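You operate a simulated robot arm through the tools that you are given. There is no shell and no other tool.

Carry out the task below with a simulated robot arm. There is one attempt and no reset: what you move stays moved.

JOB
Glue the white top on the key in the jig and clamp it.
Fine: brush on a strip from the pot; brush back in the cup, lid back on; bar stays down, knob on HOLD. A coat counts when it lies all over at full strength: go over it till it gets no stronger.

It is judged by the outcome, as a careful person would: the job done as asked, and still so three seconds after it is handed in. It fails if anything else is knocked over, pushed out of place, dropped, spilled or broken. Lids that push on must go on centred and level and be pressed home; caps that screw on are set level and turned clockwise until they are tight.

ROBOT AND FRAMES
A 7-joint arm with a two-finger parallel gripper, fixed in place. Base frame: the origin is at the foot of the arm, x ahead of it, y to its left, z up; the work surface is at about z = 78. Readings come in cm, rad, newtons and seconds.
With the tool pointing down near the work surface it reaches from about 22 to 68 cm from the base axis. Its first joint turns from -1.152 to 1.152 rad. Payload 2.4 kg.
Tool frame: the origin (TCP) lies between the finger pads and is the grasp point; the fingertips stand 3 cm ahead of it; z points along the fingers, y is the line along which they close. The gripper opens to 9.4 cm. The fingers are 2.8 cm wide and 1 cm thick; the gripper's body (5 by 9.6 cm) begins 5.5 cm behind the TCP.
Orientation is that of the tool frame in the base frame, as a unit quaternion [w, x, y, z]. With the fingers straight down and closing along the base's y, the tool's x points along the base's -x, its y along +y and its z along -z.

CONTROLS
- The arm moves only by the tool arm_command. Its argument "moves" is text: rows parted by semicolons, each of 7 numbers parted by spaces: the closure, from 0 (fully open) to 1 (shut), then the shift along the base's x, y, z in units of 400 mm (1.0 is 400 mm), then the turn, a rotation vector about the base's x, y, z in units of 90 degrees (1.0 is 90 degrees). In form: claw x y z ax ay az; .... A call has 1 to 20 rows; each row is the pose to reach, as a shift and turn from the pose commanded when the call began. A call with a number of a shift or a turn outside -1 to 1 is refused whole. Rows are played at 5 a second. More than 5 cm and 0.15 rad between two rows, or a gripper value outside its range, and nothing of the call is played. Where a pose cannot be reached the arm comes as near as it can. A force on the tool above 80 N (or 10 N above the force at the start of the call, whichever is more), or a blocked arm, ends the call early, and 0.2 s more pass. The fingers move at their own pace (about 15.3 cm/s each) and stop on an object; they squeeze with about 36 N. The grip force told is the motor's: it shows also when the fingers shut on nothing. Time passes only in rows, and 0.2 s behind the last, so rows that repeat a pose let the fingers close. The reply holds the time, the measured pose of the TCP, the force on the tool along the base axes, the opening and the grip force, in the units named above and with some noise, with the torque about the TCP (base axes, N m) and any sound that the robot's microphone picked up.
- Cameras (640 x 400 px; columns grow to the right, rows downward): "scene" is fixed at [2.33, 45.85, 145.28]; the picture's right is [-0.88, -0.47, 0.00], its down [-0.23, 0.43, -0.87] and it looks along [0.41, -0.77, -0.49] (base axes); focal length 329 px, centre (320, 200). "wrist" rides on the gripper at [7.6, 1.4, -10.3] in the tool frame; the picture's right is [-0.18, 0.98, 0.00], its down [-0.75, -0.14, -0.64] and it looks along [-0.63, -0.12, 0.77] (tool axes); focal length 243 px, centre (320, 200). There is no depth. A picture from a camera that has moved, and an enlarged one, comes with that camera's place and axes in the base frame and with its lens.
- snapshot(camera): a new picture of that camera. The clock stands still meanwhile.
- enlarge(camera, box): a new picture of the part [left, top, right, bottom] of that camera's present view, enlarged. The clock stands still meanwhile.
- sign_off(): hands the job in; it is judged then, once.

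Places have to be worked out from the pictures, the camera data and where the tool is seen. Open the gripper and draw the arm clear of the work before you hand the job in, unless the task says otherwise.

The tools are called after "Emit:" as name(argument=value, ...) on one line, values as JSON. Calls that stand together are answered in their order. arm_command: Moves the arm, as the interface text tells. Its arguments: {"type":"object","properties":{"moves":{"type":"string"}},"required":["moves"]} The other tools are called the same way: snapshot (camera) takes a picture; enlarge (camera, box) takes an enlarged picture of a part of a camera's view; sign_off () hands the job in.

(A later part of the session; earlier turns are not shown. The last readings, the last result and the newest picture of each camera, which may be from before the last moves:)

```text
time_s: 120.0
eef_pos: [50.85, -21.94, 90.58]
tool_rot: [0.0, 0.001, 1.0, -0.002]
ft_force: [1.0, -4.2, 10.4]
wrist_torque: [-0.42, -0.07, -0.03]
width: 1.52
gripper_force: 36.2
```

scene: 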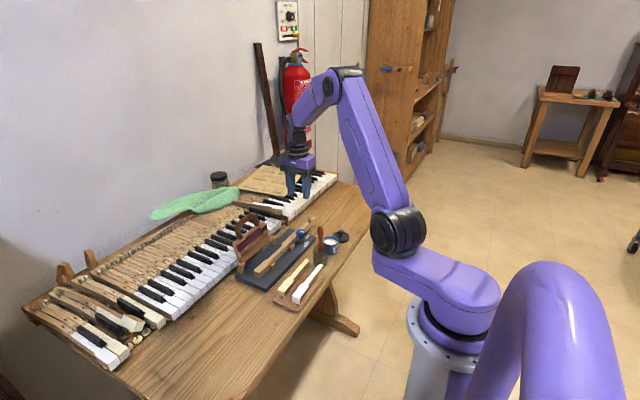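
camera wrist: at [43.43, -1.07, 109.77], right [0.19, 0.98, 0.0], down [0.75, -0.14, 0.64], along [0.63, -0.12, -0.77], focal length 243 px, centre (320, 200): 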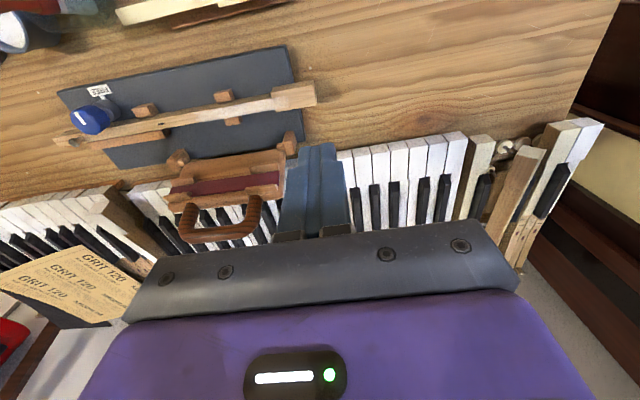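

Contact now at about 10 N. I scrub the tail end back and forth and then make a full stroke to the front.

Emit:
arm_command(moves="0.95 0 -0.014 0.001 0 0 0; 0.95 0 0.004 0.001 0 0 0; 0.95 0 0.022 0.001 0 0 0; 0.95 0 0.04 0.001 0 0 0; 0.95 0 0.058 0.001 0 0 0; 0.95 0 0.076 0.001 0 0 0; 0.95 0 0.094 0.001 0 0 0; 0.95 0 0.112 0.001 0 0 0; 0.95 0 0.094 0.001 0 0 0; 0.95 0 0.076 0.001 0 0 0; 0.95 0 0.058 0.001 0 0 0; 0.95 0 0.04 0.001 0 0 0; 0.95 0 0.022 0.001 0 0 0; 0.95 0 0.004 0.001 0 0 0; 0.95 0 -0.014 0.0005 0 0 0")

Emit:
arm_command(moves="0.95 0 0.018 0 0 0 0; 0.95 0 0.036 0 0 0 0; 0.95 0 0.054 0 0 0 0; 0.95 0 0.072 0 0 0 0; 0.95 0 0.09 0 0 0 0; 0.95 0 0.108 0 0 0 0; 0.95 0 0.126 0 0 0 0; 0.95 0 0.144 0 0 0 0; 0.95 0 0.162 0 0 0 0; 0.95 0 0.18 0 0 0 0; 0.95 0 0.198 0 0 0 0; 0.95 0 0.216 0 0 0 0; 0.95 0 0.234 0 0 0 0; 0.95 0 0.252 0 0 0 0; 0.95 0 0.27 0 0 0 0; 0.95 0 0.288 0 0 0 0; 0.95 0 0.306 0 0 0 0; 0.95 0 0.324 0 0 0 0; 0.95 0 0.342 0 0 0 0; 0.95 0 0.348 0 0 0 0")

Emit:
enlarge(camera="scene", box=[250, 225, 320, 280])

Emit:
enlarge(camera="wrist", box=[100, 80, 340, 200])

```text
time_s: 123.2
eef_pos: [50.8, -22.61, 90.55]
tool_rot: [-0.001, 0.001, 1.0, 0.0]
ft_force: [0.1, 2.6, 3.3]
wrist_torque: [0.15, 0.01, 0.01]
width: 1.53
gripper_force: 36.3
```

```text
time_s: 127.4
eef_pos: [50.96, -8.61, 90.58]
tool_rot: [0.0, 0.0, 1.0, -0.001]
ft_force: [0.8, -0.5, 2.9]
wrist_torque: [-0.04, -0.04, -0.01]
width: 1.54
gripper_force: 35.4
```

```text
7.27 times, centred on (285, 252) of scene
camera zoom: at [2.32, 45.84, 145.28], right [-0.88, -0.47, 0.0], down [-0.23, 0.43, -0.87], along [0.41, -0.77, -0.49], focal length 2391 px, centre (574, -182)
```

zoom: 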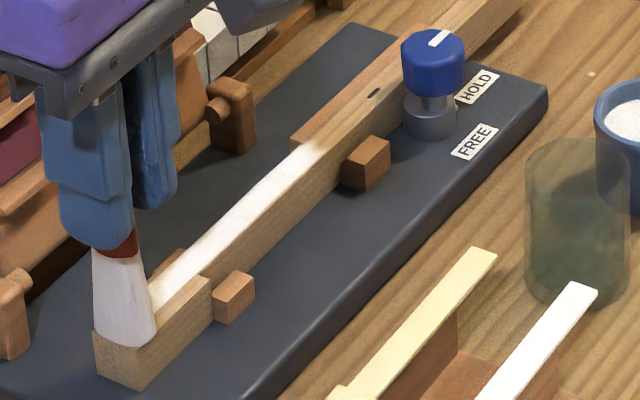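

```text
2.67 times, centred on (220, 140) of wrist
camera zoom: at [43.27, -7.2, 100.89], right [0.19, 0.98, 0.0], down [0.75, -0.14, 0.64], along [0.63, -0.12, -0.77], focal length 647 px, centre (587, 360)
```

zoom: 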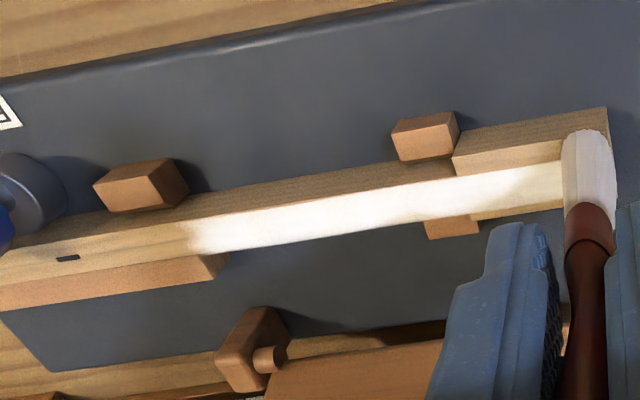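

The tail end is now full white and crisp. I scrub the front end of the strip with slightly more pressure, then lift to inspect.

Emit:
arm_command(moves="0.95 0 0.004 -0.0015 0 0 0; 0.95 0 -0.01 -0.0015 0 0 0; 0.95 0 -0.025 -0.0015 0 0 0; 0.95 0 -0.04 -0.0015 0 0 0; 0.95 0 -0.055 -0.0015 0 0 0; 0.95 0 -0.07 -0.0015 0 0 0; 0.95 0 -0.055 -0.0015 0 0 0; 0.95 0 -0.04 -0.0015 0 0 0; 0.95 0 -0.025 -0.0015 0 0 0; 0.95 0 -0.01 -0.0015 0 0 0; 0.95 0 0.006 -0.0015 0 0 0; 0.95 0 -0.01 -0.0015 0 0 0; 0.95 0 -0.025 -0.0015 0 0 0; 0.95 0 -0.01 -0.0015 0 0 0; 0.95 0 0.006 -0.0015 0 0 0; 0.95 0 0.006 0.03 0 0 0; 0.95 0 0.006 0.1 0 0 0; 0.95 0 0.006 0.17 0 0 0; 0.95 0 0.006 0.17 0 0 0")

Emit:
enlarge(camera="wrist", box=[270, 80, 340, 125])

Emit:
enlarge(camera="wrist", box=[180, 95, 270, 145])

Emit:
enlarge(camera="scene", box=[258, 238, 298, 278])

```text
time_s: 131.4
eef_pos: [50.82, -8.46, 97.4]
tool_rot: [0.0, 0.001, 1.0, -0.001]
ft_force: [0.5, 0.0, 1.1]
wrist_torque: [0.01, 0.01, 0.0]
width: 1.53
gripper_force: 35.9
```

```text
8.89 times, centred on (305, 102) of wrist
camera zoom: at [43.28, -7.08, 107.67], right [0.19, 0.98, 0.0], down [0.75, -0.14, 0.64], along [0.63, -0.12, -0.77], focal length 2157 px, centre (453, 1067)
```

zoom: 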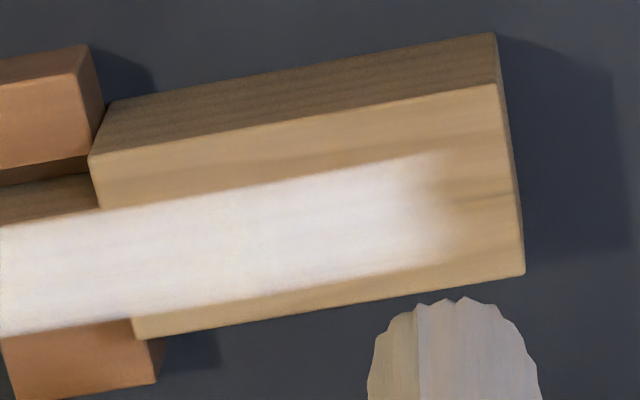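

```text
7.11 times, centred on (225, 120) of wrist
camera zoom: at [43.28, -7.08, 107.67], right [0.19, 0.98, 0.0], down [0.75, -0.14, 0.64], along [0.63, -0.12, -0.77], focal length 1725 px, centre (996, 769)
```

zoom: 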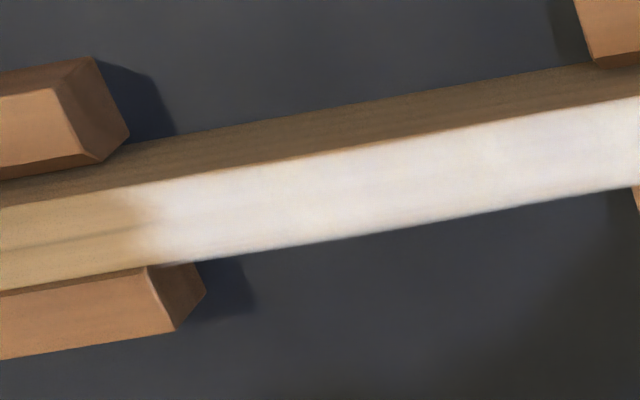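

```text
10.00 times, centred on (278, 258) of scene
camera zoom: at [2.33, 45.85, 145.28], right [-0.88, -0.47, 0.0], down [-0.23, 0.43, -0.87], along [0.41, -0.77, -0.49], focal length 3288 px, centre (740, -380)
```

zoom: 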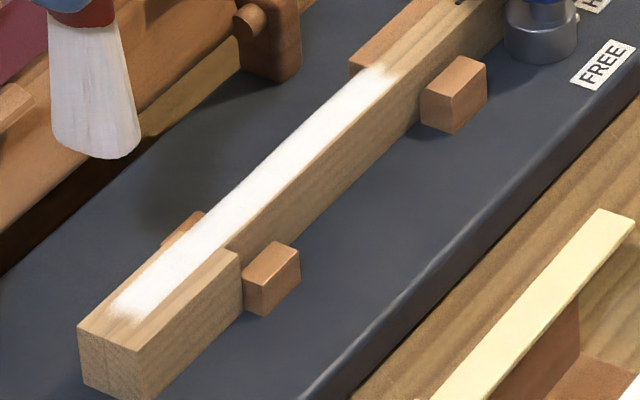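

The strip looks even; front and tail ends have sharp limits. To be sure it gets no stronger, I take one more load and go over it all again.

Emit:
arm_command(moves="0.95 0 -0.1 0.02 0 0 0; 0.95 0 -0.2 0.02 0 0 0; 0.95 0 -0.3 0.02 0 0 0; 0.95 -0.06 -0.38 0.02 0 0 0; 0.95 -0.14 -0.44 0.02 0 0 0; 0.95 -0.22 -0.5 0.02 0 0 0; 0.95 -0.294 -0.567 0.02 0 0 0; 0.95 -0.294 -0.567 -0.06 0 0 0; 0.95 -0.294 -0.567 -0.13 0 0 0; 0.95 -0.294 -0.567 -0.18 0 0 0; 0.95 -0.294 -0.567 -0.205 0 0 0; 0.95 -0.294 -0.567 -0.209 0 0 0; 0.95 -0.294 -0.567 -0.209 0 0 0; 0.95 -0.294 -0.567 -0.209 0 0 0")

Emit:
arm_command(moves="0.95 0 0 0.015 0 0 0; 0.95 0 0 0.03 0 0 0; 0.95 0 0 0.06 0 0 0; 0.95 0 0 0.1 0 0 0; 0.95 0 0 0.14 0 0 0; 0.95 0 0 0.2 0 0 0; 0.95 0 0 0.2 0 0 0; 0.95 0 0 0.2 0 0 0; 0.95 0 0 0.2 0 0 0; 0.95 0.06 0.045 0.2 0 0 0; 0.95 0.12 0.09 0.2 0 0 0; 0.95 0.18 0.135 0.2 0 0 0; 0.95 0.24 0.18 0.2 0 0 0; 0.95 0.295 0.22 0.2 0 0 0; 0.95 0.295 0.22 0.12 0 0 0; 0.95 0.295 0.22 0.06 0 0 0; 0.95 0.295 0.22 0.048 0 0 0; 0.95 0.295 0.22 0.048 0 0 0")

Emit:
arm_command(moves="0.95 0 0 -0.003 0 0 0; 0.95 0 0 -0.006 0 0 0; 0.95 0 0 -0.006 0 0 0")

```text
time_s: 134.4
eef_pos: [39.13, -30.98, 89.07]
tool_rot: [-0.001, 0.0, 1.0, -0.001]
ft_force: [0.2, 0.4, 0.7]
wrist_torque: [0.01, 0.03, -0.02]
width: 1.54
gripper_force: 36.4
```

```text
time_s: 138.2
eef_pos: [50.94, -22.4, 90.82]
tool_rot: [0.0, 0.001, 1.0, 0.0]
ft_force: [-0.8, 0.8, -0.4]
wrist_torque: [0.01, 0.02, 0.02]
width: 1.53
gripper_force: 36.3
```

```text
time_s: 139.0
eef_pos: [50.8, -22.21, 90.68]
tool_rot: [0.0, 0.001, 1.0, -0.001]
ft_force: [0.7, 0.2, -0.3]
wrist_torque: [0.04, 0.02, 0.0]
width: 1.56
gripper_force: 36.4
```

Just above the surface again. I make full forward and backward strokes at light pressure.

Emit:
arm_command(moves="0.95 0 -0.004 -0.0028 0 0 0; 0.95 0 0.015 -0.0028 0 0 0; 0.95 0 0.034 -0.0028 0 0 0; 0.95 0 0.053 -0.0028 0 0 0; 0.95 0 0.072 -0.0029 0 0 0; 0.95 0 0.091 -0.0029 0 0 0; 0.95 0 0.11 -0.003 0 0 0; 0.95 0 0.129 -0.003 0 0 0; 0.95 0 0.148 -0.003 0 0 0; 0.95 0 0.167 -0.0031 0 0 0; 0.95 0 0.186 -0.0032 0 0 0; 0.95 0 0.205 -0.0033 0 0 0; 0.95 0 0.224 -0.0034 0 0 0; 0.95 0 0.243 -0.0035 0 0 0; 0.95 0 0.262 -0.0036 0 0 0; 0.95 0 0.281 -0.0038 0 0 0; 0.95 0 0.3 -0.004 0 0 0; 0.95 0 0.319 -0.004 0 0 0; 0.95 0 0.338 -0.004 0 0 0; 0.95 0 0.345 -0.004 0 0 0")

Emit:
arm_command(moves="0.95 0 -0.015 0 0 0 0; 0.95 0 -0.03 0 0 0 0; 0.95 0 -0.045 0 0 0 0; 0.95 0 -0.06 0 0 0 0; 0.95 0 -0.04 0 0 0 0; 0.95 0 -0.02 0 0 0 0; 0.95 0 0 0 0 0 0; 0.95 0 -0.019 0 0 0 0; 0.95 0 -0.038 0 0 0 0; 0.95 0 -0.057 0 0 0 0; 0.95 0 -0.076 0 0 0 0; 0.95 0 -0.095 0 0 0 0; 0.95 0 -0.114 0 0 0 0; 0.95 0 -0.133 0 0 0 0; 0.95 0 -0.152 0 0 0 0; 0.95 0 -0.171 0 0 0 0; 0.95 0 -0.19 0 0 0 0; 0.95 0 -0.209 0 0 0 0; 0.95 0 -0.228 0 0 0 0")

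Emit:
enlarge(camera="scene", box=[250, 225, 320, 280])

```text
time_s: 143.2
eef_pos: [51.07, -8.48, 90.53]
tool_rot: [0.001, 0.0, 1.0, -0.001]
ft_force: [-0.3, -3.3, 9.3]
wrist_torque: [-0.33, -0.06, 0.01]
width: 1.52
gripper_force: 35.8
```

```text
time_s: 147.2
eef_pos: [50.96, -17.65, 90.51]
tool_rot: [0.0, 0.0, 1.0, -0.001]
ft_force: [-0.6, 0.1, 0.2]
wrist_torque: [0.02, -0.02, -0.01]
width: 1.55
gripper_force: 35.9
```

```text
7.27 times, centred on (285, 252) of scene
camera zoom: at [2.33, 45.85, 145.28], right [-0.88, -0.47, 0.0], down [-0.23, 0.43, -0.87], along [0.41, -0.77, -0.49], focal length 2391 px, centre (574, -182)
```

zoom: 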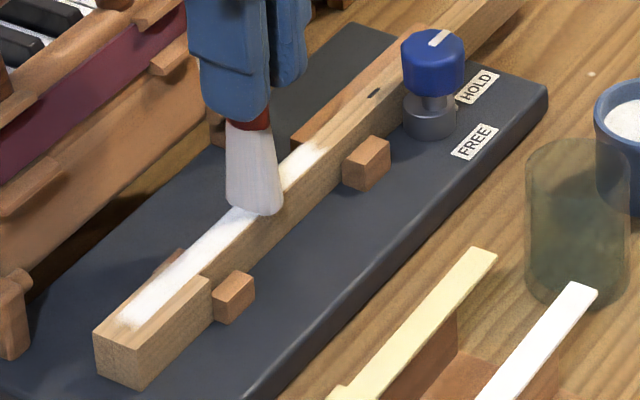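

I finish the backward stroke to the tail end with slightly more pressure, then lift and inspect.

Emit:
arm_command(moves="0.95 0 0 -0.002 0 0 0; 0.95 0 -0.019 -0.002 0 0 0; 0.95 0 -0.038 -0.002 0 0 0; 0.95 0 -0.057 -0.002 0 0 0; 0.95 0 -0.076 -0.002 0 0 0; 0.95 0 -0.095 -0.002 0 0 0; 0.95 0 -0.114 -0.002 0 0 0; 0.95 0 -0.12 -0.002 0 0 0; 0.95 0 -0.1 -0.001 0 0 0; 0.95 0 -0.08 -0.001 0 0 0; 0.95 0 -0.06 -0.001 0 0 0; 0.95 0 -0.06 0.03 0 0 0; 0.95 0 -0.06 0.1 0 0 0; 0.95 0 0.02 0.17 0 0 0; 0.95 0 0.1 0.17 0 0 0; 0.95 0 0.18 0.17 0 0 0; 0.95 0 0.234 0.17 0 0 0; 0.95 0 0.234 0.17 0 0 0")

Emit:
enlarge(camera="wrist", box=[270, 80, 340, 125])

Emit:
enlarge(camera="wrist", box=[180, 95, 270, 145])

Emit:
enlarge(camera="scene", box=[258, 238, 298, 278])

```text
time_s: 151.0
eef_pos: [51.14, -8.1, 97.48]
tool_rot: [0.001, 0.001, 1.0, 0.0]
ft_force: [-0.5, 0.0, 0.1]
wrist_torque: [-0.02, -0.01, -0.02]
width: 1.53
gripper_force: 36.1
```

```text
8.89 times, centred on (305, 102) of wrist
camera zoom: at [43.4, -6.7, 107.74], right [0.19, 0.98, 0.0], down [0.75, -0.14, 0.64], along [0.63, -0.12, -0.77], focal length 2157 px, centre (453, 1067)
```

zoom: 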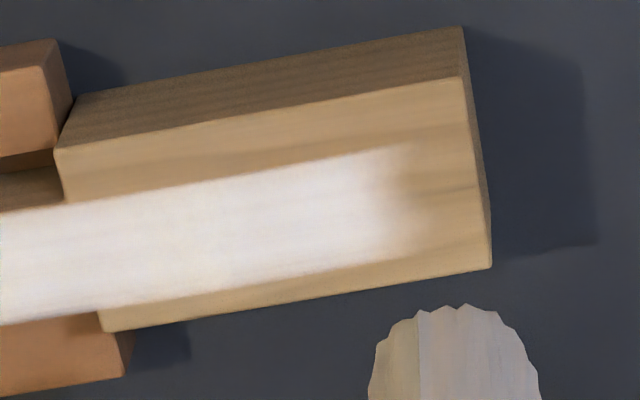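

```text
7.11 times, centred on (225, 120) of wrist
camera zoom: at [43.4, -6.7, 107.74], right [0.19, 0.98, 0.0], down [0.75, -0.14, 0.64], along [0.63, -0.12, -0.77], focal length 1725 px, centre (996, 769)
```

zoom: 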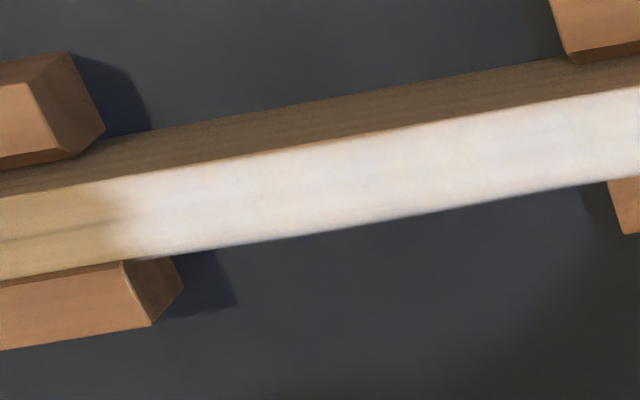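

```text
10.00 times, centred on (278, 258) of scene
camera zoom: at [2.33, 45.85, 145.28], right [-0.88, -0.47, 0.0], down [-0.23, 0.43, -0.87], along [0.41, -0.77, -0.49], focal length 3288 px, centre (740, -380)
```

zoom: 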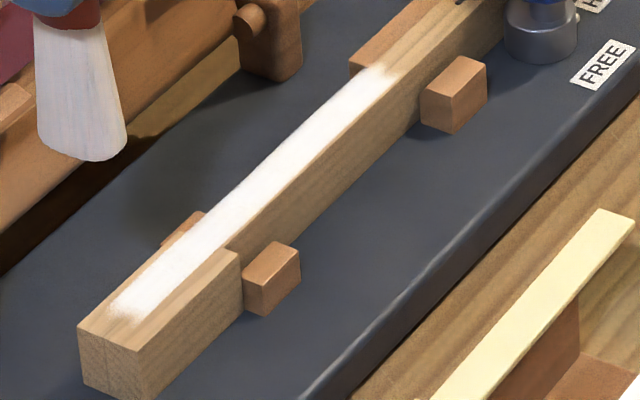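

The strip is unchanged by the last load, so the coat is at full strength everywhere. I return the brush to above the cup.

Emit:
arm_command(moves="0.95 0 -0.098 0.05 0 0 0; 0.95 0 -0.196 0.05 0 0 0; 0.95 0 -0.294 0.05 0 0 0; 0.95 0 -0.391 0.05 0 0 0; 0.95 -0.1 -0.391 0.05 0 0 0; 0.95 -0.2 -0.391 0.05 0 0 0; 0.95 -0.3 -0.391 0.05 0 0 0; 0.95 -0.3 -0.391 0.05 0 0 0; 0.95 -0.3 -0.391 0.05 0 0 0")

Emit:
enlarge(camera="wrist", box=[270, 60, 370, 160])

Emit:
enlarge(camera="scene", box=[300, 200, 350, 270])

```text
time_s: 153.0
eef_pos: [38.95, -24.12, 99.42]
tool_rot: [0.0, 0.001, 1.0, 0.0]
ft_force: [-0.1, 0.7, 0.1]
wrist_torque: [0.03, 0.0, 0.01]
width: 1.55
gripper_force: 35.5
```

```text
4.00 times, centred on (320, 110) of wrist
camera zoom: at [31.25, -22.66, 109.78], right [0.19, 0.98, 0.0], down [0.75, -0.14, 0.64], along [0.63, -0.12, -0.77], focal length 970 px, centre (320, 560)
```

zoom: 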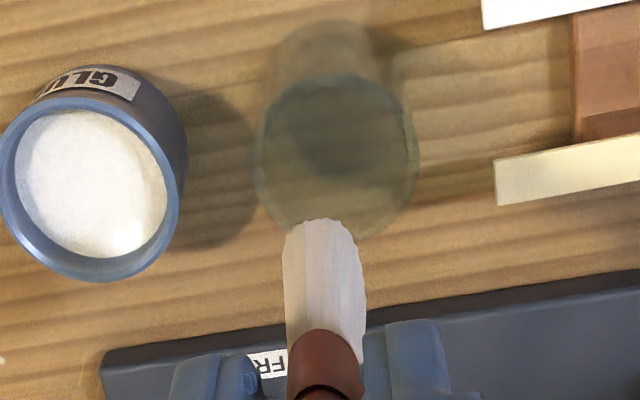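

```text
5.71 times, centred on (325, 235) of scene
camera zoom: at [2.33, 45.85, 145.28], right [-0.88, -0.47, 0.0], down [-0.23, 0.43, -0.87], along [0.41, -0.77, -0.49], focal length 1879 px, centre (291, 0)
```

zoom: 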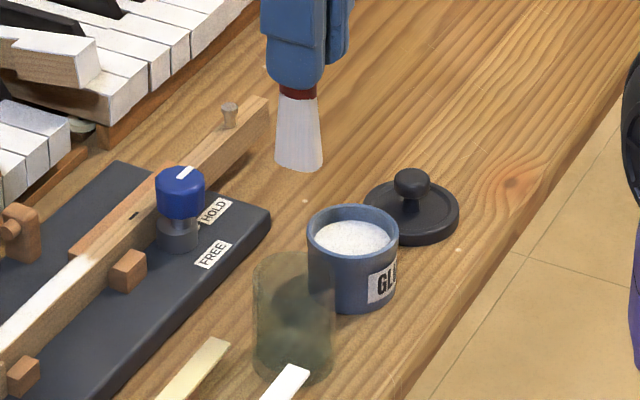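

The actual y is about 0.36 cm off from the cup's centre line, so I correct it and lower the brush in.

Emit:
arm_command(moves="0.95 0 0.009 0 0 0 0; 0.95 0 0.009 -0.06 0 0 0; 0.95 0 0.009 -0.12 0 0 0; 0.95 0 0.009 -0.18 0 0 0; 0.95 0 0.009 -0.23 0 0 0; 0.95 0 0.009 -0.27 0 0 0; 0.95 0 0.009 -0.29 0 0 0; 0.95 0 0.009 -0.29 0 0 0")

Emit:
arm_command(moves="0.95 0 0 -0.002 0 0 0; 0.95 0 0 -0.004 0 0 0; 0.95 0 0 -0.004 0 0 0")

Emit:
arm_command(moves="0.95 0 0 -0.002 0 0 0; 0.95 0 0 -0.004 0 0 0; 0.95 0 0 -0.004 0 0 0")

```text
time_s: 154.8
eef_pos: [39.05, -23.67, 87.67]
tool_rot: [0.0, 0.001, 1.0, -0.001]
ft_force: [-0.2, -0.4, -0.9]
wrist_torque: [0.02, -0.01, -0.01]
width: 1.55
gripper_force: 35.9
```

```text
time_s: 155.6
eef_pos: [38.93, -23.6, 87.53]
tool_rot: [0.0, 0.002, 1.0, -0.001]
ft_force: [-0.7, 0.7, 0.5]
wrist_torque: [-0.01, 0.0, -0.01]
width: 1.52
gripper_force: 35.7
```

```text
time_s: 156.4
eef_pos: [38.9, -23.63, 87.43]
tool_rot: [0.0, 0.0, 1.0, -0.001]
ft_force: [0.1, 0.4, 0.3]
wrist_torque: [0.0, 0.01, -0.02]
width: 1.53
gripper_force: 36.2
```

Still just free of the bottom; a little lower.

Emit:
arm_command(moves="0.95 0 0 -0.002 0 0 0; 0.95 0 0 -0.004 0 0 0; 0.95 0 0 -0.004 0 0 0")

Emit:
arm_command(moves="0.95 0 0 -0.002 0 0 0; 0.95 0 0 -0.003 0 0 0; 0.95 0 0 -0.003 0 0 0")

```text
time_s: 157.2
eef_pos: [38.95, -23.49, 87.25]
tool_rot: [0.001, 0.0, 1.0, 0.0]
ft_force: [-4.1, 1.5, 22.9]
wrist_torque: [0.18, 0.11, 0.03]
width: 1.55
gripper_force: 36.2
```

```text
time_s: 158.0
eef_pos: [39.03, -23.55, 87.08]
tool_rot: [0.002, 0.0, 1.0, -0.002]
ft_force: [0.8, -0.2, 29.2]
wrist_torque: [-0.06, -0.35, -0.01]
width: 1.52
gripper_force: 36.7
```

It stands on the bottom. I ease up, open gradually, and look.

Emit:
arm_command(moves="0.95 0 0 0.003 0 0 0; 0.83 0 0 0.003 0 0 0; 0.8 0 0 0.003 0 0 0; 0.75 0 0 0.003 0 0 0; 0.65 0 0 0.003 0 0 0; 0.55 0 0 0.003 0 0 0; 0.55 0 0 0.003 0 0 0; 0.55 0 0 0.06 0 0 0; 0.55 0 0 0.14 0 0 0; 0.55 0 0 0.22 0 0 0; 0.55 0 0 0.3 0 0 0; 0.55 0 0 0.33 0 0 0; 0.55 0 0 0.33 0 0 0")

Emit:
snapshot(camera="wrist")

Emit:
enlarge(camera="scene", box=[290, 200, 360, 270])

```text
time_s: 160.8
eef_pos: [38.78, -23.39, 100.53]
tool_rot: [0.0, 0.001, 1.0, 0.0]
ft_force: [0.1, -0.1, -0.1]
wrist_torque: [0.01, 0.0, -0.01]
width: 4.23
gripper_force: 0.0
```

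```text
taken
camera wrist: at [31.25, -22.02, 110.77], right [0.19, 0.98, 0.0], down [0.75, -0.14, 0.64], along [0.63, -0.12, -0.77], focal length 243 px, centre (320, 200)
```

wrist: 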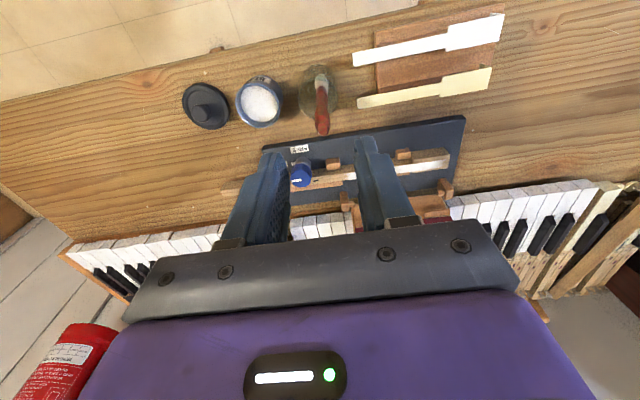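

```text
5.71 times, centred on (325, 235) of scene
camera zoom: at [2.33, 45.85, 145.28], right [-0.88, -0.47, 0.0], down [-0.23, 0.43, -0.87], along [0.41, -0.77, -0.49], focal length 1879 px, centre (291, 0)
```

zoom: 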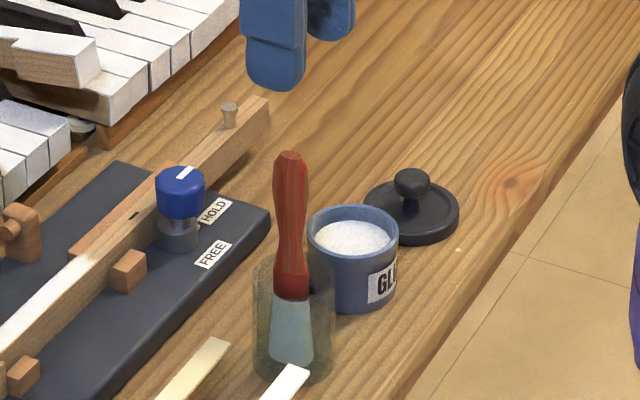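

The brush stands in its cup. Now I turn the tool 90° so the fingers close along x and go above the white top's head around (36.7, −9).

Emit:
arm_command(moves="0.55 -0.004 0.03 0 0 0 -0.09; 0.55 -0.008 0.06 0 0 0 -0.18; 0.55 -0.012 0.09 0 0 0 -0.27; 0.55 -0.016 0.12 0 0 0 -0.36; 0.55 -0.02 0.15 0 0 0 -0.45; 0.55 -0.025 0.18 0 0 0 -0.54; 0.55 -0.03 0.21 0 0 0 -0.63; 0.55 -0.035 0.24 0 0 0 -0.72; 0.55 -0.04 0.27 0 0 0 -0.81; 0.55 -0.045 0.3 0 0 0 -0.9; 0.55 -0.05 0.33 0 0 0 -0.97; 0.55 -0.0525 0.36 -0.03 0 0 -1; 0.55 -0.0525 0.36 -0.1 0 0 -1; 0.55 -0.0525 0.36 -0.1 0 0 -1")

Emit:
snapshot(camera="wrist")

Emit:
enlarge(camera="scene", box=[260, 220, 350, 310])

```text
time_s: 163.8
eef_pos: [36.74, -9.12, 96.25]
tool_rot: [-0.001, 0.708, 0.706, 0.0]
ft_force: [0.1, 0.1, 0.4]
wrist_torque: [0.0, -0.03, -0.02]
width: 4.23
gripper_force: 0.0
```

```text
taken
camera wrist: at [38.22, -1.57, 106.61], right [0.98, -0.19, 0.0], down [-0.14, -0.75, 0.64], along [-0.12, -0.63, -0.77], focal length 243 px, centre (320, 200)
```

wrist: 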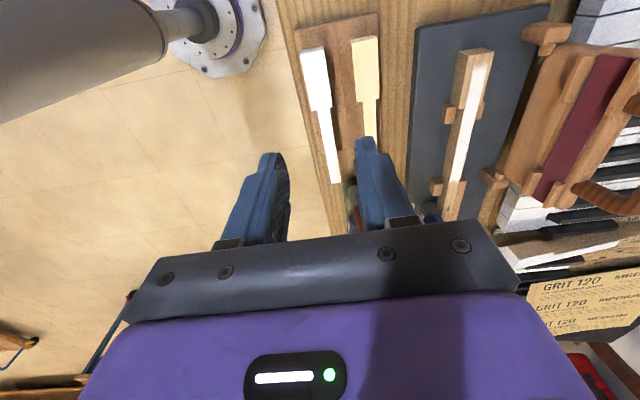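

```text
4.44 times, centred on (305, 265) of scene
camera zoom: at [2.33, 45.85, 145.28], right [-0.88, -0.47, 0.0], down [-0.23, 0.43, -0.87], along [0.41, -0.77, -0.49], focal length 1461 px, centre (387, -89)
```

zoom: 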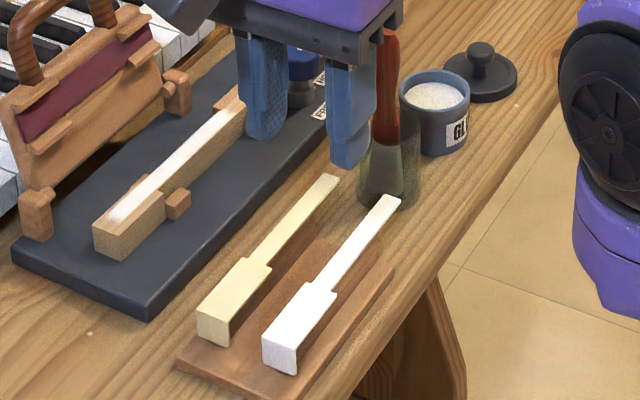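

I enlarge the tops from this angle to get the white top's exact x range and the height of its upper face.

Emit:
enlarge(camera="wrist", box=[280, 10, 400, 190])

Emit:
enlarge(camera="wrist", box=[290, 30, 390, 110])

Emit:
enlarge(camera="scene", box=[290, 275, 340, 310])

```text
2.22 times, centred on (340, 100) of wrist
camera zoom: at [38.22, -1.57, 106.61], right [0.98, -0.19, 0.0], down [-0.14, -0.75, 0.64], along [-0.12, -0.63, -0.77], focal length 539 px, centre (276, 422)
```

zoom: 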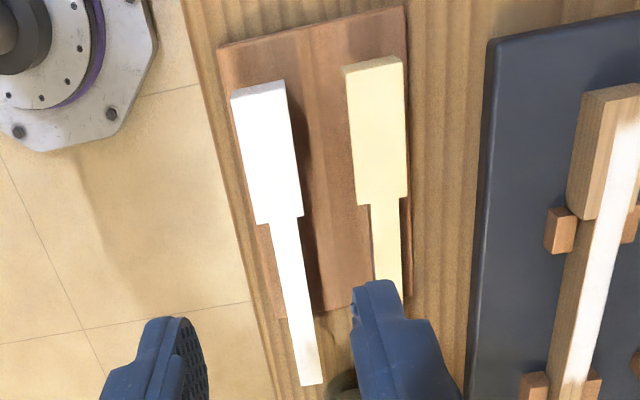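

```text
5.00 times, centred on (340, 70) of wrist
camera zoom: at [38.22, -1.57, 106.61], right [0.98, -0.19, 0.0], down [-0.14, -0.75, 0.64], along [-0.12, -0.63, -0.77], focal length 1213 px, centre (220, 850)
```

zoom: 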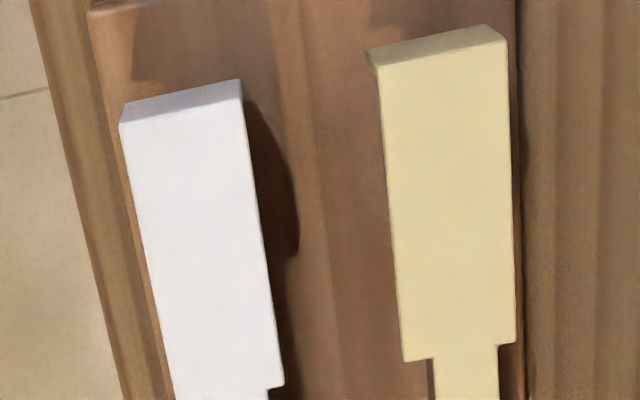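

```text
11.43 times, centred on (315, 292) of scene
camera zoom: at [2.33, 45.85, 145.28], right [-0.88, -0.47, 0.0], down [-0.23, 0.43, -0.87], along [0.41, -0.77, -0.49], focal length 3757 px, centre (377, -857)
```

zoom: 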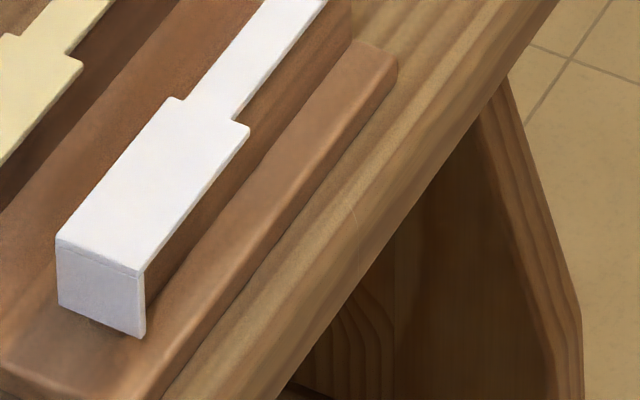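

White top head: x 35.9–38.0 (centre ≈ 36.93), y −5.3 to −10.1. To learn its exact height for a shallow grip, I'll touch its head very lightly with the closed fingertips.

Emit:
arm_command(moves="1 0.0028 0.0225 0 0 0 0; 1 0.0028 0.0225 -0.1 0 0 0; 1 0.0028 0.0225 -0.18 0 0 0; 1 0.0028 0.0225 -0.23 0 0 0; 1 0.0028 0.0225 -0.252 0 0 0; 1 0.0028 0.0225 -0.252 0 0 0")

Emit:
arm_command(moves="1 0 0 -0.002 0 0 0; 1 0 0 -0.004 0 0 0; 1 0 0 -0.006 0 0 0; 1 0 0 -0.006 0 0 0")

Emit:
enlarge(camera="scene", box=[280, 255, 340, 305])

Emit:
enlarge(camera="wrist", box=[260, 80, 380, 200])

```text
time_s: 165.2
eef_pos: [37.03, -8.01, 86.4]
tool_rot: [0.0, 0.708, 0.706, 0.0]
ft_force: [0.3, -1.5, 0.2]
wrist_torque: [-0.02, 0.01, -0.05]
width: 0.0
gripper_force: 32.7
```

```text
time_s: 166.2
eef_pos: [37.0, -8.09, 86.09]
tool_rot: [-0.001, 0.707, 0.707, 0.0]
ft_force: [-0.9, 0.0, 0.1]
wrist_torque: [0.02, 0.01, 0.04]
width: 0.0
gripper_force: 32.7
```

```text
8.00 times, centred on (310, 280) of scene
camera zoom: at [2.33, 45.85, 145.28], right [-0.88, -0.47, 0.0], down [-0.23, 0.43, -0.87], along [0.41, -0.77, -0.49], focal length 2630 px, centre (400, -440)
```

zoom: 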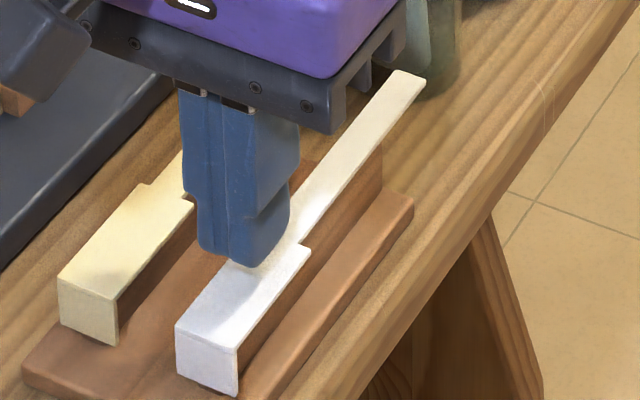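

```text
3.33 times, centred on (320, 140) of wrist
camera zoom: at [38.47, -0.56, 96.42], right [0.98, -0.19, 0.0], down [-0.14, -0.75, 0.64], along [-0.12, -0.63, -0.77], focal length 809 px, centre (320, 400)
```

zoom: 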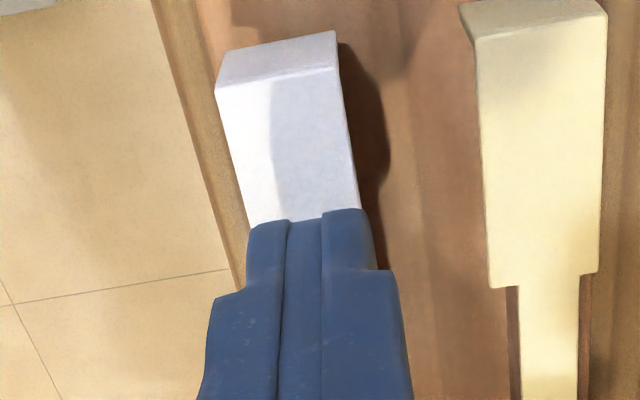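

The fingertips are centred on the head in x. I continue down by 0.8 mm steps until it just touches.

Emit:
arm_command(moves="1 0 0 -0.002 0 0 0; 1 0 0 -0.004 0 0 0; 1 0 0 -0.004 0 0 0")

Emit:
arm_command(moves="1 0 0 -0.002 0 0 0; 1 0 0 -0.004 0 0 0; 1 0 0 -0.004 0 0 0")

Emit:
arm_command(moves="1 0 0 -0.002 0 0 0; 1 0 0 -0.003 0 0 0; 1 0 0 -0.003 0 0 0")

```text
time_s: 167.0
eef_pos: [36.9, -8.09, 85.99]
tool_rot: [-0.001, 0.708, 0.706, -0.001]
ft_force: [0.1, 1.0, -0.9]
wrist_torque: [0.01, -0.02, -0.01]
width: 0.0
gripper_force: 33.5
```

```text
time_s: 167.8
eef_pos: [36.92, -8.18, 85.76]
tool_rot: [-0.001, 0.708, 0.706, -0.001]
ft_force: [-0.9, 0.6, -0.9]
wrist_torque: [-0.01, 0.01, -0.02]
width: 0.0
gripper_force: 33.4
```

```text
time_s: 168.6
eef_pos: [36.88, -8.17, 85.49]
tool_rot: [0.0, 0.707, 0.707, -0.001]
ft_force: [0.5, 0.2, 0.8]
wrist_torque: [-0.04, -0.02, -0.01]
width: 0.03
gripper_force: 33.2
```

No contact yet at about 85.65. I go on in finer steps.

Emit:
arm_command(moves="1 0 0 -0.002 0 0 0; 1 0 0 -0.002 0 0 0")

Emit:
arm_command(moves="1 0 0 -0.002 0 0 0; 1 0 0 -0.002 0 0 0")

Emit:
arm_command(moves="1 0 0 -0.002 0 0 0; 1 0 0 -0.002 0 0 0")

```text
time_s: 169.2
eef_pos: [36.94, -8.19, 85.54]
tool_rot: [0.0, 0.707, 0.707, 0.001]
ft_force: [0.2, 0.2, 1.7]
wrist_torque: [0.0, 0.03, 0.02]
width: 0.01
gripper_force: 33.0
```

```text
time_s: 169.8
eef_pos: [36.92, -8.19, 85.45]
tool_rot: [0.0, 0.708, 0.707, 0.0]
ft_force: [-0.3, 0.0, 0.4]
wrist_torque: [0.0, -0.02, 0.0]
width: 0.02
gripper_force: 32.5
```

```text
time_s: 170.4
eef_pos: [36.98, -8.26, 85.34]
tool_rot: [-0.001, 0.708, 0.706, -0.001]
ft_force: [-0.3, -0.2, -0.3]
wrist_torque: [0.0, 0.01, 0.0]
width: 0.0
gripper_force: 32.7
```

Still no touch; tip is at about z 82.4. I continue.

Emit:
arm_command(moves="1 0 0 -0.002 0 0 0; 1 0 0 -0.002 0 0 0")

Emit:
arm_command(moves="1 0 0 -0.002 0 0 0; 1 0 0 -0.002 0 0 0")

Emit:
enlarge(camera="scene", box=[285, 270, 325, 300])

```text
time_s: 171.0
eef_pos: [36.97, -8.1, 85.28]
tool_rot: [0.0, 0.708, 0.706, 0.0]
ft_force: [0.4, -0.3, -0.2]
wrist_torque: [0.0, 0.0, 0.0]
width: 0.02
gripper_force: 32.6
```

```text
time_s: 171.6
eef_pos: [36.84, -8.19, 85.2]
tool_rot: [0.0, 0.708, 0.706, 0.0]
ft_force: [0.0, -0.6, -0.5]
wrist_torque: [0.02, -0.02, 0.02]
width: 0.0
gripper_force: 33.2
```

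```text
13.33 times, centred on (305, 285) of scene
camera zoom: at [2.33, 45.85, 145.28], right [-0.88, -0.47, 0.0], down [-0.23, 0.43, -0.87], along [0.41, -0.77, -0.49], focal length 4384 px, centre (520, -933)
```

zoom: 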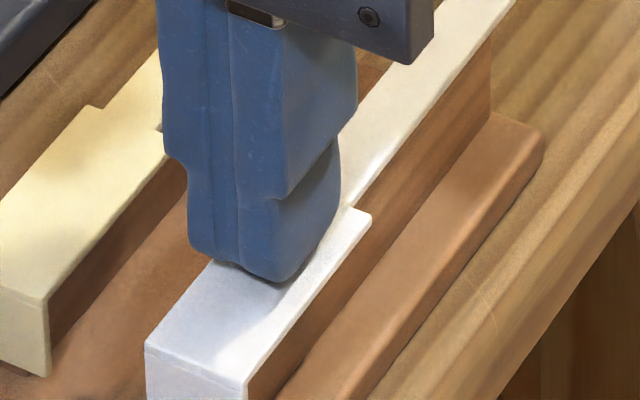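

Close above the surface now. A few more fine steps.

Emit:
arm_command(moves="1 0 0 -0.002 0 0 0; 1 0 0 -0.002 0 0 0")

Emit:
arm_command(moves="1 0 0 -0.002 0 0 0; 1 0 0 -0.002 0 0 0")

Emit:
arm_command(moves="1 0 0 -0.002 0 0 0; 1 0 0 -0.002 0 0 0")

```text
time_s: 172.2
eef_pos: [36.97, -8.22, 85.22]
tool_rot: [0.0, 0.708, 0.707, 0.0]
ft_force: [0.0, 0.6, 0.3]
wrist_torque: [-0.02, 0.01, -0.01]
width: 0.0
gripper_force: 33.2
```

```text
time_s: 172.8
eef_pos: [36.91, -8.19, 85.11]
tool_rot: [-0.001, 0.708, 0.707, 0.0]
ft_force: [0.1, 0.5, -0.2]
wrist_torque: [-0.03, -0.03, 0.03]
width: 0.01
gripper_force: 33.0
```

```text
time_s: 173.4
eef_pos: [37.02, -8.18, 84.92]
tool_rot: [0.0, 0.708, 0.707, -0.001]
ft_force: [-0.1, 0.2, -0.2]
wrist_torque: [0.02, 0.01, -0.02]
width: 0.02
gripper_force: 32.7
```

Still nothing; I keep lowering carefully.

Emit:
arm_command(moves="1 0 0 -0.002 0 0 0; 1 0 0 -0.002 0 0 0")

Emit:
arm_command(moves="1 0 0 -0.002 0 0 0; 1 0 0 -0.002 0 0 0")

Emit:
enlarge(camera="scene", box=[285, 270, 325, 300])

Emit:
enlarge(camera="wrist", box=[280, 100, 360, 180])

```text
time_s: 174.0
eef_pos: [36.9, -8.18, 84.8]
tool_rot: [0.0, 0.708, 0.707, 0.0]
ft_force: [-0.3, -0.9, 1.6]
wrist_torque: [-0.02, 0.0, -0.01]
width: 0.01
gripper_force: 33.1
```

```text
time_s: 174.6
eef_pos: [36.93, -8.14, 84.83]
tool_rot: [0.0, 0.707, 0.707, 0.0]
ft_force: [0.0, 2.4, 12.2]
wrist_torque: [0.01, -0.01, 0.01]
width: 0.0
gripper_force: 32.7
```

```text
13.33 times, centred on (305, 285) of scene
camera zoom: at [2.31, 45.85, 145.28], right [-0.88, -0.47, 0.0], down [-0.23, 0.43, -0.87], along [0.41, -0.77, -0.49], focal length 4384 px, centre (520, -933)
```

zoom: 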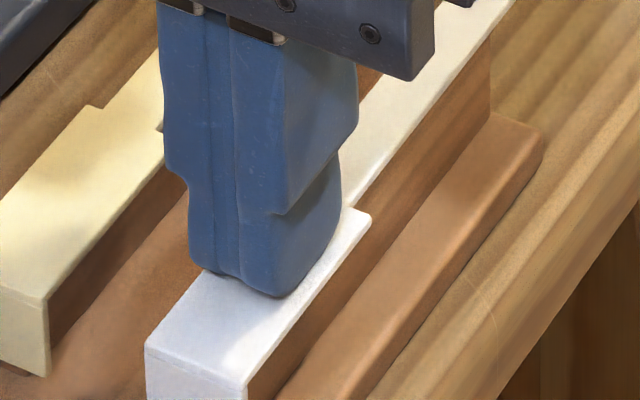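

```text
5.00 times, centred on (320, 140) of wrist
camera zoom: at [38.38, -0.56, 95.13], right [0.98, -0.19, 0.0], down [-0.14, -0.75, 0.64], along [-0.12, -0.63, -0.77], focal length 1213 px, centre (320, 500)
```

zoom: 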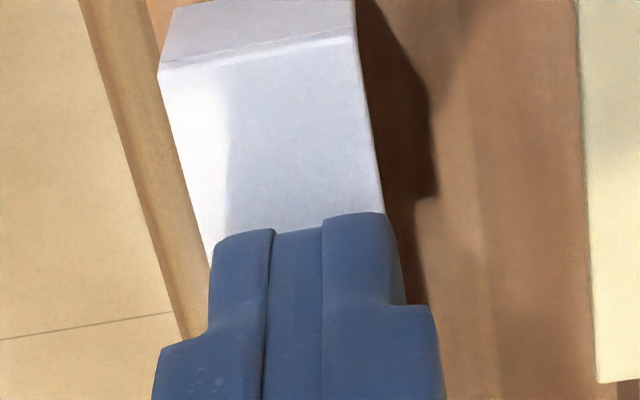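

Contact found: upper face corresponds to TCP z ≈ 84.9 (relative command +0.09). I rise, open, shift to y ≈ −9.0 and x ≈ 36.85, and lower so the tips reach just 3 mm below the face.

Emit:
arm_command(moves="1 0 0 0.02 0 0 0; 0.8 -0.003 -0.01 0.04 0 0 0; 0.62 -0.003 -0.0225 0.04 0 0 0; 0.62 -0.003 -0.0225 0.04 0 0 0; 0.62 -0.003 -0.0225 0.015 0 0 0; 0.62 -0.003 -0.0225 0.003 0 0 0; 0.62 -0.003 -0.0225 -0.0054 0 0 0; 0.62 -0.003 -0.0225 -0.0054 0 0 0")

Emit:
enlarge(camera="wrist", box=[260, 80, 380, 200])

Emit:
enlarge(camera="scene", box=[280, 255, 340, 305])

```text
time_s: 176.4
eef_pos: [36.68, -9.13, 84.58]
tool_rot: [0.0, 0.708, 0.706, 0.0]
ft_force: [0.4, -0.3, 0.1]
wrist_torque: [-0.01, 0.0, 0.0]
width: 3.55
gripper_force: 0.0
```

```text
3.33 times, centred on (320, 140) of wrist
camera zoom: at [38.26, -1.52, 94.88], right [0.98, -0.19, 0.0], down [-0.14, -0.75, 0.64], along [-0.12, -0.63, -0.77], focal length 809 px, centre (320, 400)
```

zoom: 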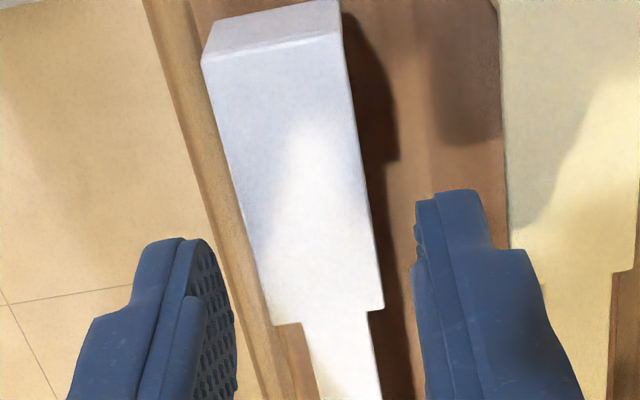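

```text
8.00 times, centred on (310, 280) of scene
camera zoom: at [2.33, 45.85, 145.28], right [-0.88, -0.47, 0.0], down [-0.23, 0.43, -0.87], along [0.41, -0.77, -0.49], focal length 2630 px, centre (400, -440)
```

zoom: 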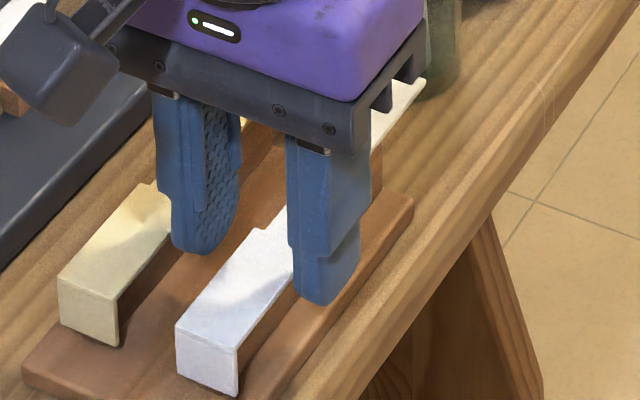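

The fingers straddle the head with room on both sides. I close gently.

Emit:
arm_command(moves="0.7 0 0 0 0 0 0; 0.75 0 0 0 0 0 0; 0.9 0 0 0 0 0 0; 0.9 0 0 0 0 0 0; 0.9 0 0 0 0 0 0")

Emit:
enlarge(camera="wrist", box=[260, 80, 380, 200])

Emit:
enlarge(camera="scene", box=[280, 255, 340, 305])

```text
time_s: 177.6
eef_pos: [36.74, -9.15, 84.58]
tool_rot: [0.0, 0.708, 0.706, 0.0]
ft_force: [-0.6, 0.2, -0.2]
wrist_torque: [0.01, 0.02, 0.02]
width: 2.05
gripper_force: 35.6
```

```text
3.33 times, centred on (320, 140) of wrist
camera zoom: at [38.26, -1.51, 94.88], right [0.98, -0.19, 0.0], down [-0.14, -0.75, 0.64], along [-0.12, -0.63, -0.77], focal length 809 px, centre (320, 400)
```

zoom: 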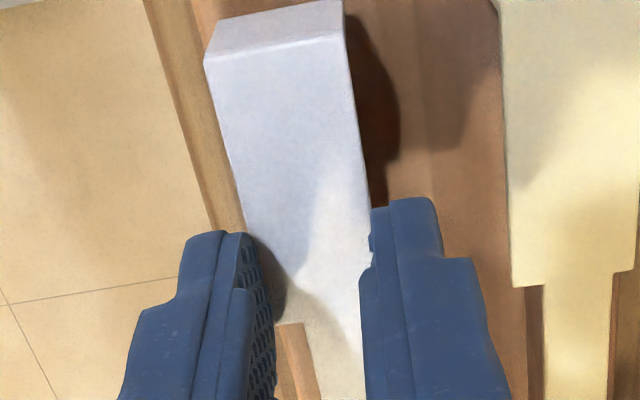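

```text
8.00 times, centred on (310, 280) of scene
camera zoom: at [2.33, 45.85, 145.28], right [-0.88, -0.47, 0.0], down [-0.23, 0.43, -0.87], along [0.41, -0.77, -0.49], focal length 2630 px, centre (400, -440)
```

zoom: 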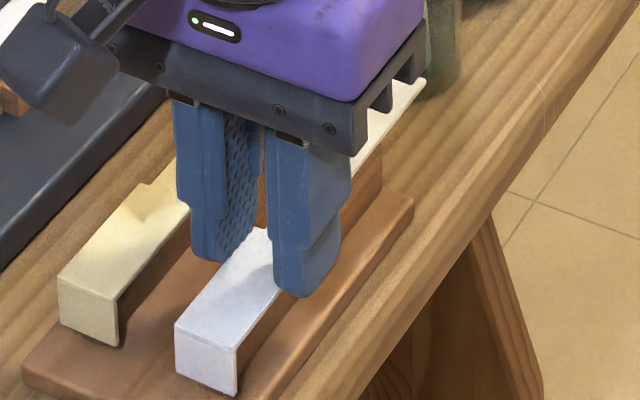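

Gripped at 2.05 cm, the plate's width. I lift slowly and check that it comes up level.

Emit:
arm_command(moves="0.9 0 0 0.01 0 0 0; 0.9 0 0 0.025 0 0 0; 0.9 0 0 0.05 0 0 0; 0.9 0 0 0.08 0 0 0; 0.9 0 0 0.08 0 0 0")

Emit:
enlarge(camera="scene", box=[270, 235, 350, 305])

Emit:
enlarge(camera="wrist", box=[260, 60, 400, 200])

```text
time_s: 178.8
eef_pos: [36.79, -9.13, 87.66]
tool_rot: [-0.001, 0.708, 0.707, -0.001]
ft_force: [-0.4, 0.3, 0.3]
wrist_torque: [0.02, -0.01, -0.01]
width: 2.04
gripper_force: 35.8
```

```text
5.71 times, centred on (310, 270) of scene
camera zoom: at [2.33, 45.85, 145.28], right [-0.88, -0.47, 0.0], down [-0.23, 0.43, -0.87], along [0.41, -0.77, -0.49], focal length 1879 px, centre (377, -200)
```

zoom: 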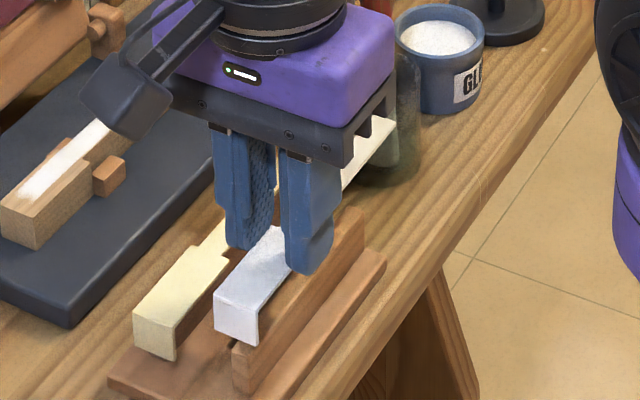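

```text
2.86 times, centred on (330, 130) of wrist
camera zoom: at [38.26, -1.53, 98.04], right [0.98, -0.19, 0.0], down [-0.14, -0.75, 0.64], along [-0.12, -0.63, -0.77], focal length 693 px, centre (291, 400)
```

zoom: 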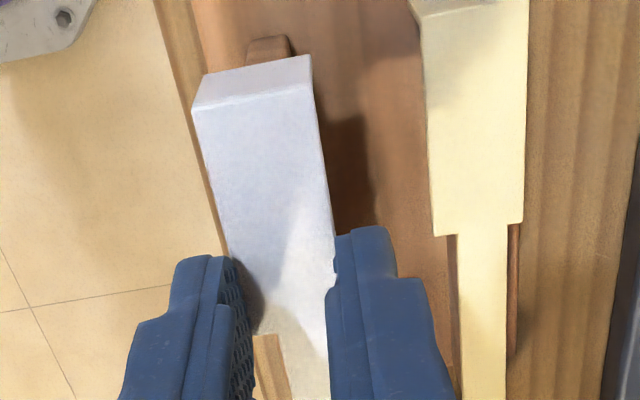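

The white top is up and level. I raise it and carry it over the cream top and jig to above the key.

Emit:
arm_command(moves="0.9 0 0 0.05 0 0 0; 0.9 0 0 0.13 0 0 0; 0.9 0 0 0.2 0 0 0; 0.9 0.09 -0.016 0.2 0 0 0; 0.9 0.18 -0.032 0.2 0 0 0; 0.9 0.27 -0.048 0.2 0 0 0; 0.9 0.355 -0.063 0.2 0 0 0; 0.9 0.355 -0.063 0.13 0 0 0; 0.9 0.355 -0.063 0.07 0 0 0; 0.9 0.355 -0.063 0.07 0 0 0; 0.9 0.355 -0.063 0.07 0 0 0")

Emit:
snapshot(camera="wrist")

Emit:
enlarge(camera="scene", box=[240, 210, 330, 285])

```text
time_s: 181.2
eef_pos: [51.18, -11.51, 90.58]
tool_rot: [-0.001, 0.708, 0.707, 0.0]
ft_force: [-0.6, 0.9, -0.7]
wrist_torque: [-0.01, -0.03, -0.01]
width: 2.06
gripper_force: 35.6
```

```text
taken
camera wrist: at [52.55, -3.93, 100.8], right [0.98, -0.19, 0.0], down [-0.14, -0.75, 0.64], along [-0.12, -0.63, -0.77], focal length 243 px, centre (320, 200)
```

wrist: 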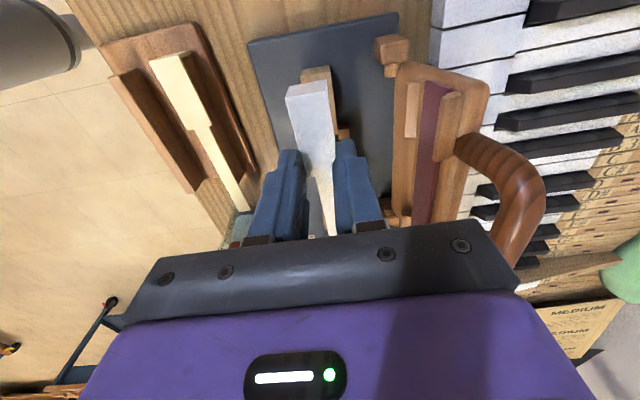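

```text
5.33 times, centred on (285, 248) of scene
camera zoom: at [2.33, 45.85, 145.28], right [-0.88, -0.47, 0.0], down [-0.23, 0.43, -0.87], along [0.41, -0.77, -0.49], focal length 1753 px, centre (507, -53)
```

zoom: 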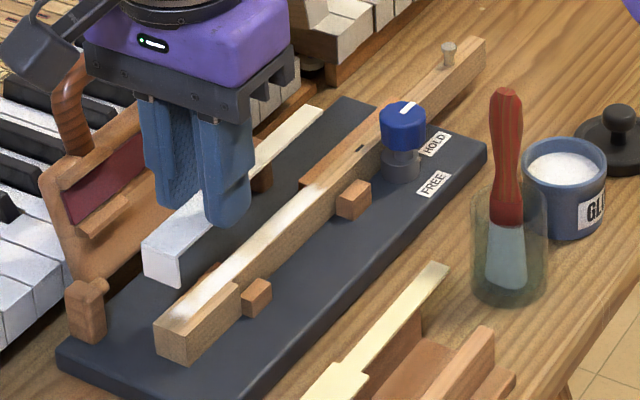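

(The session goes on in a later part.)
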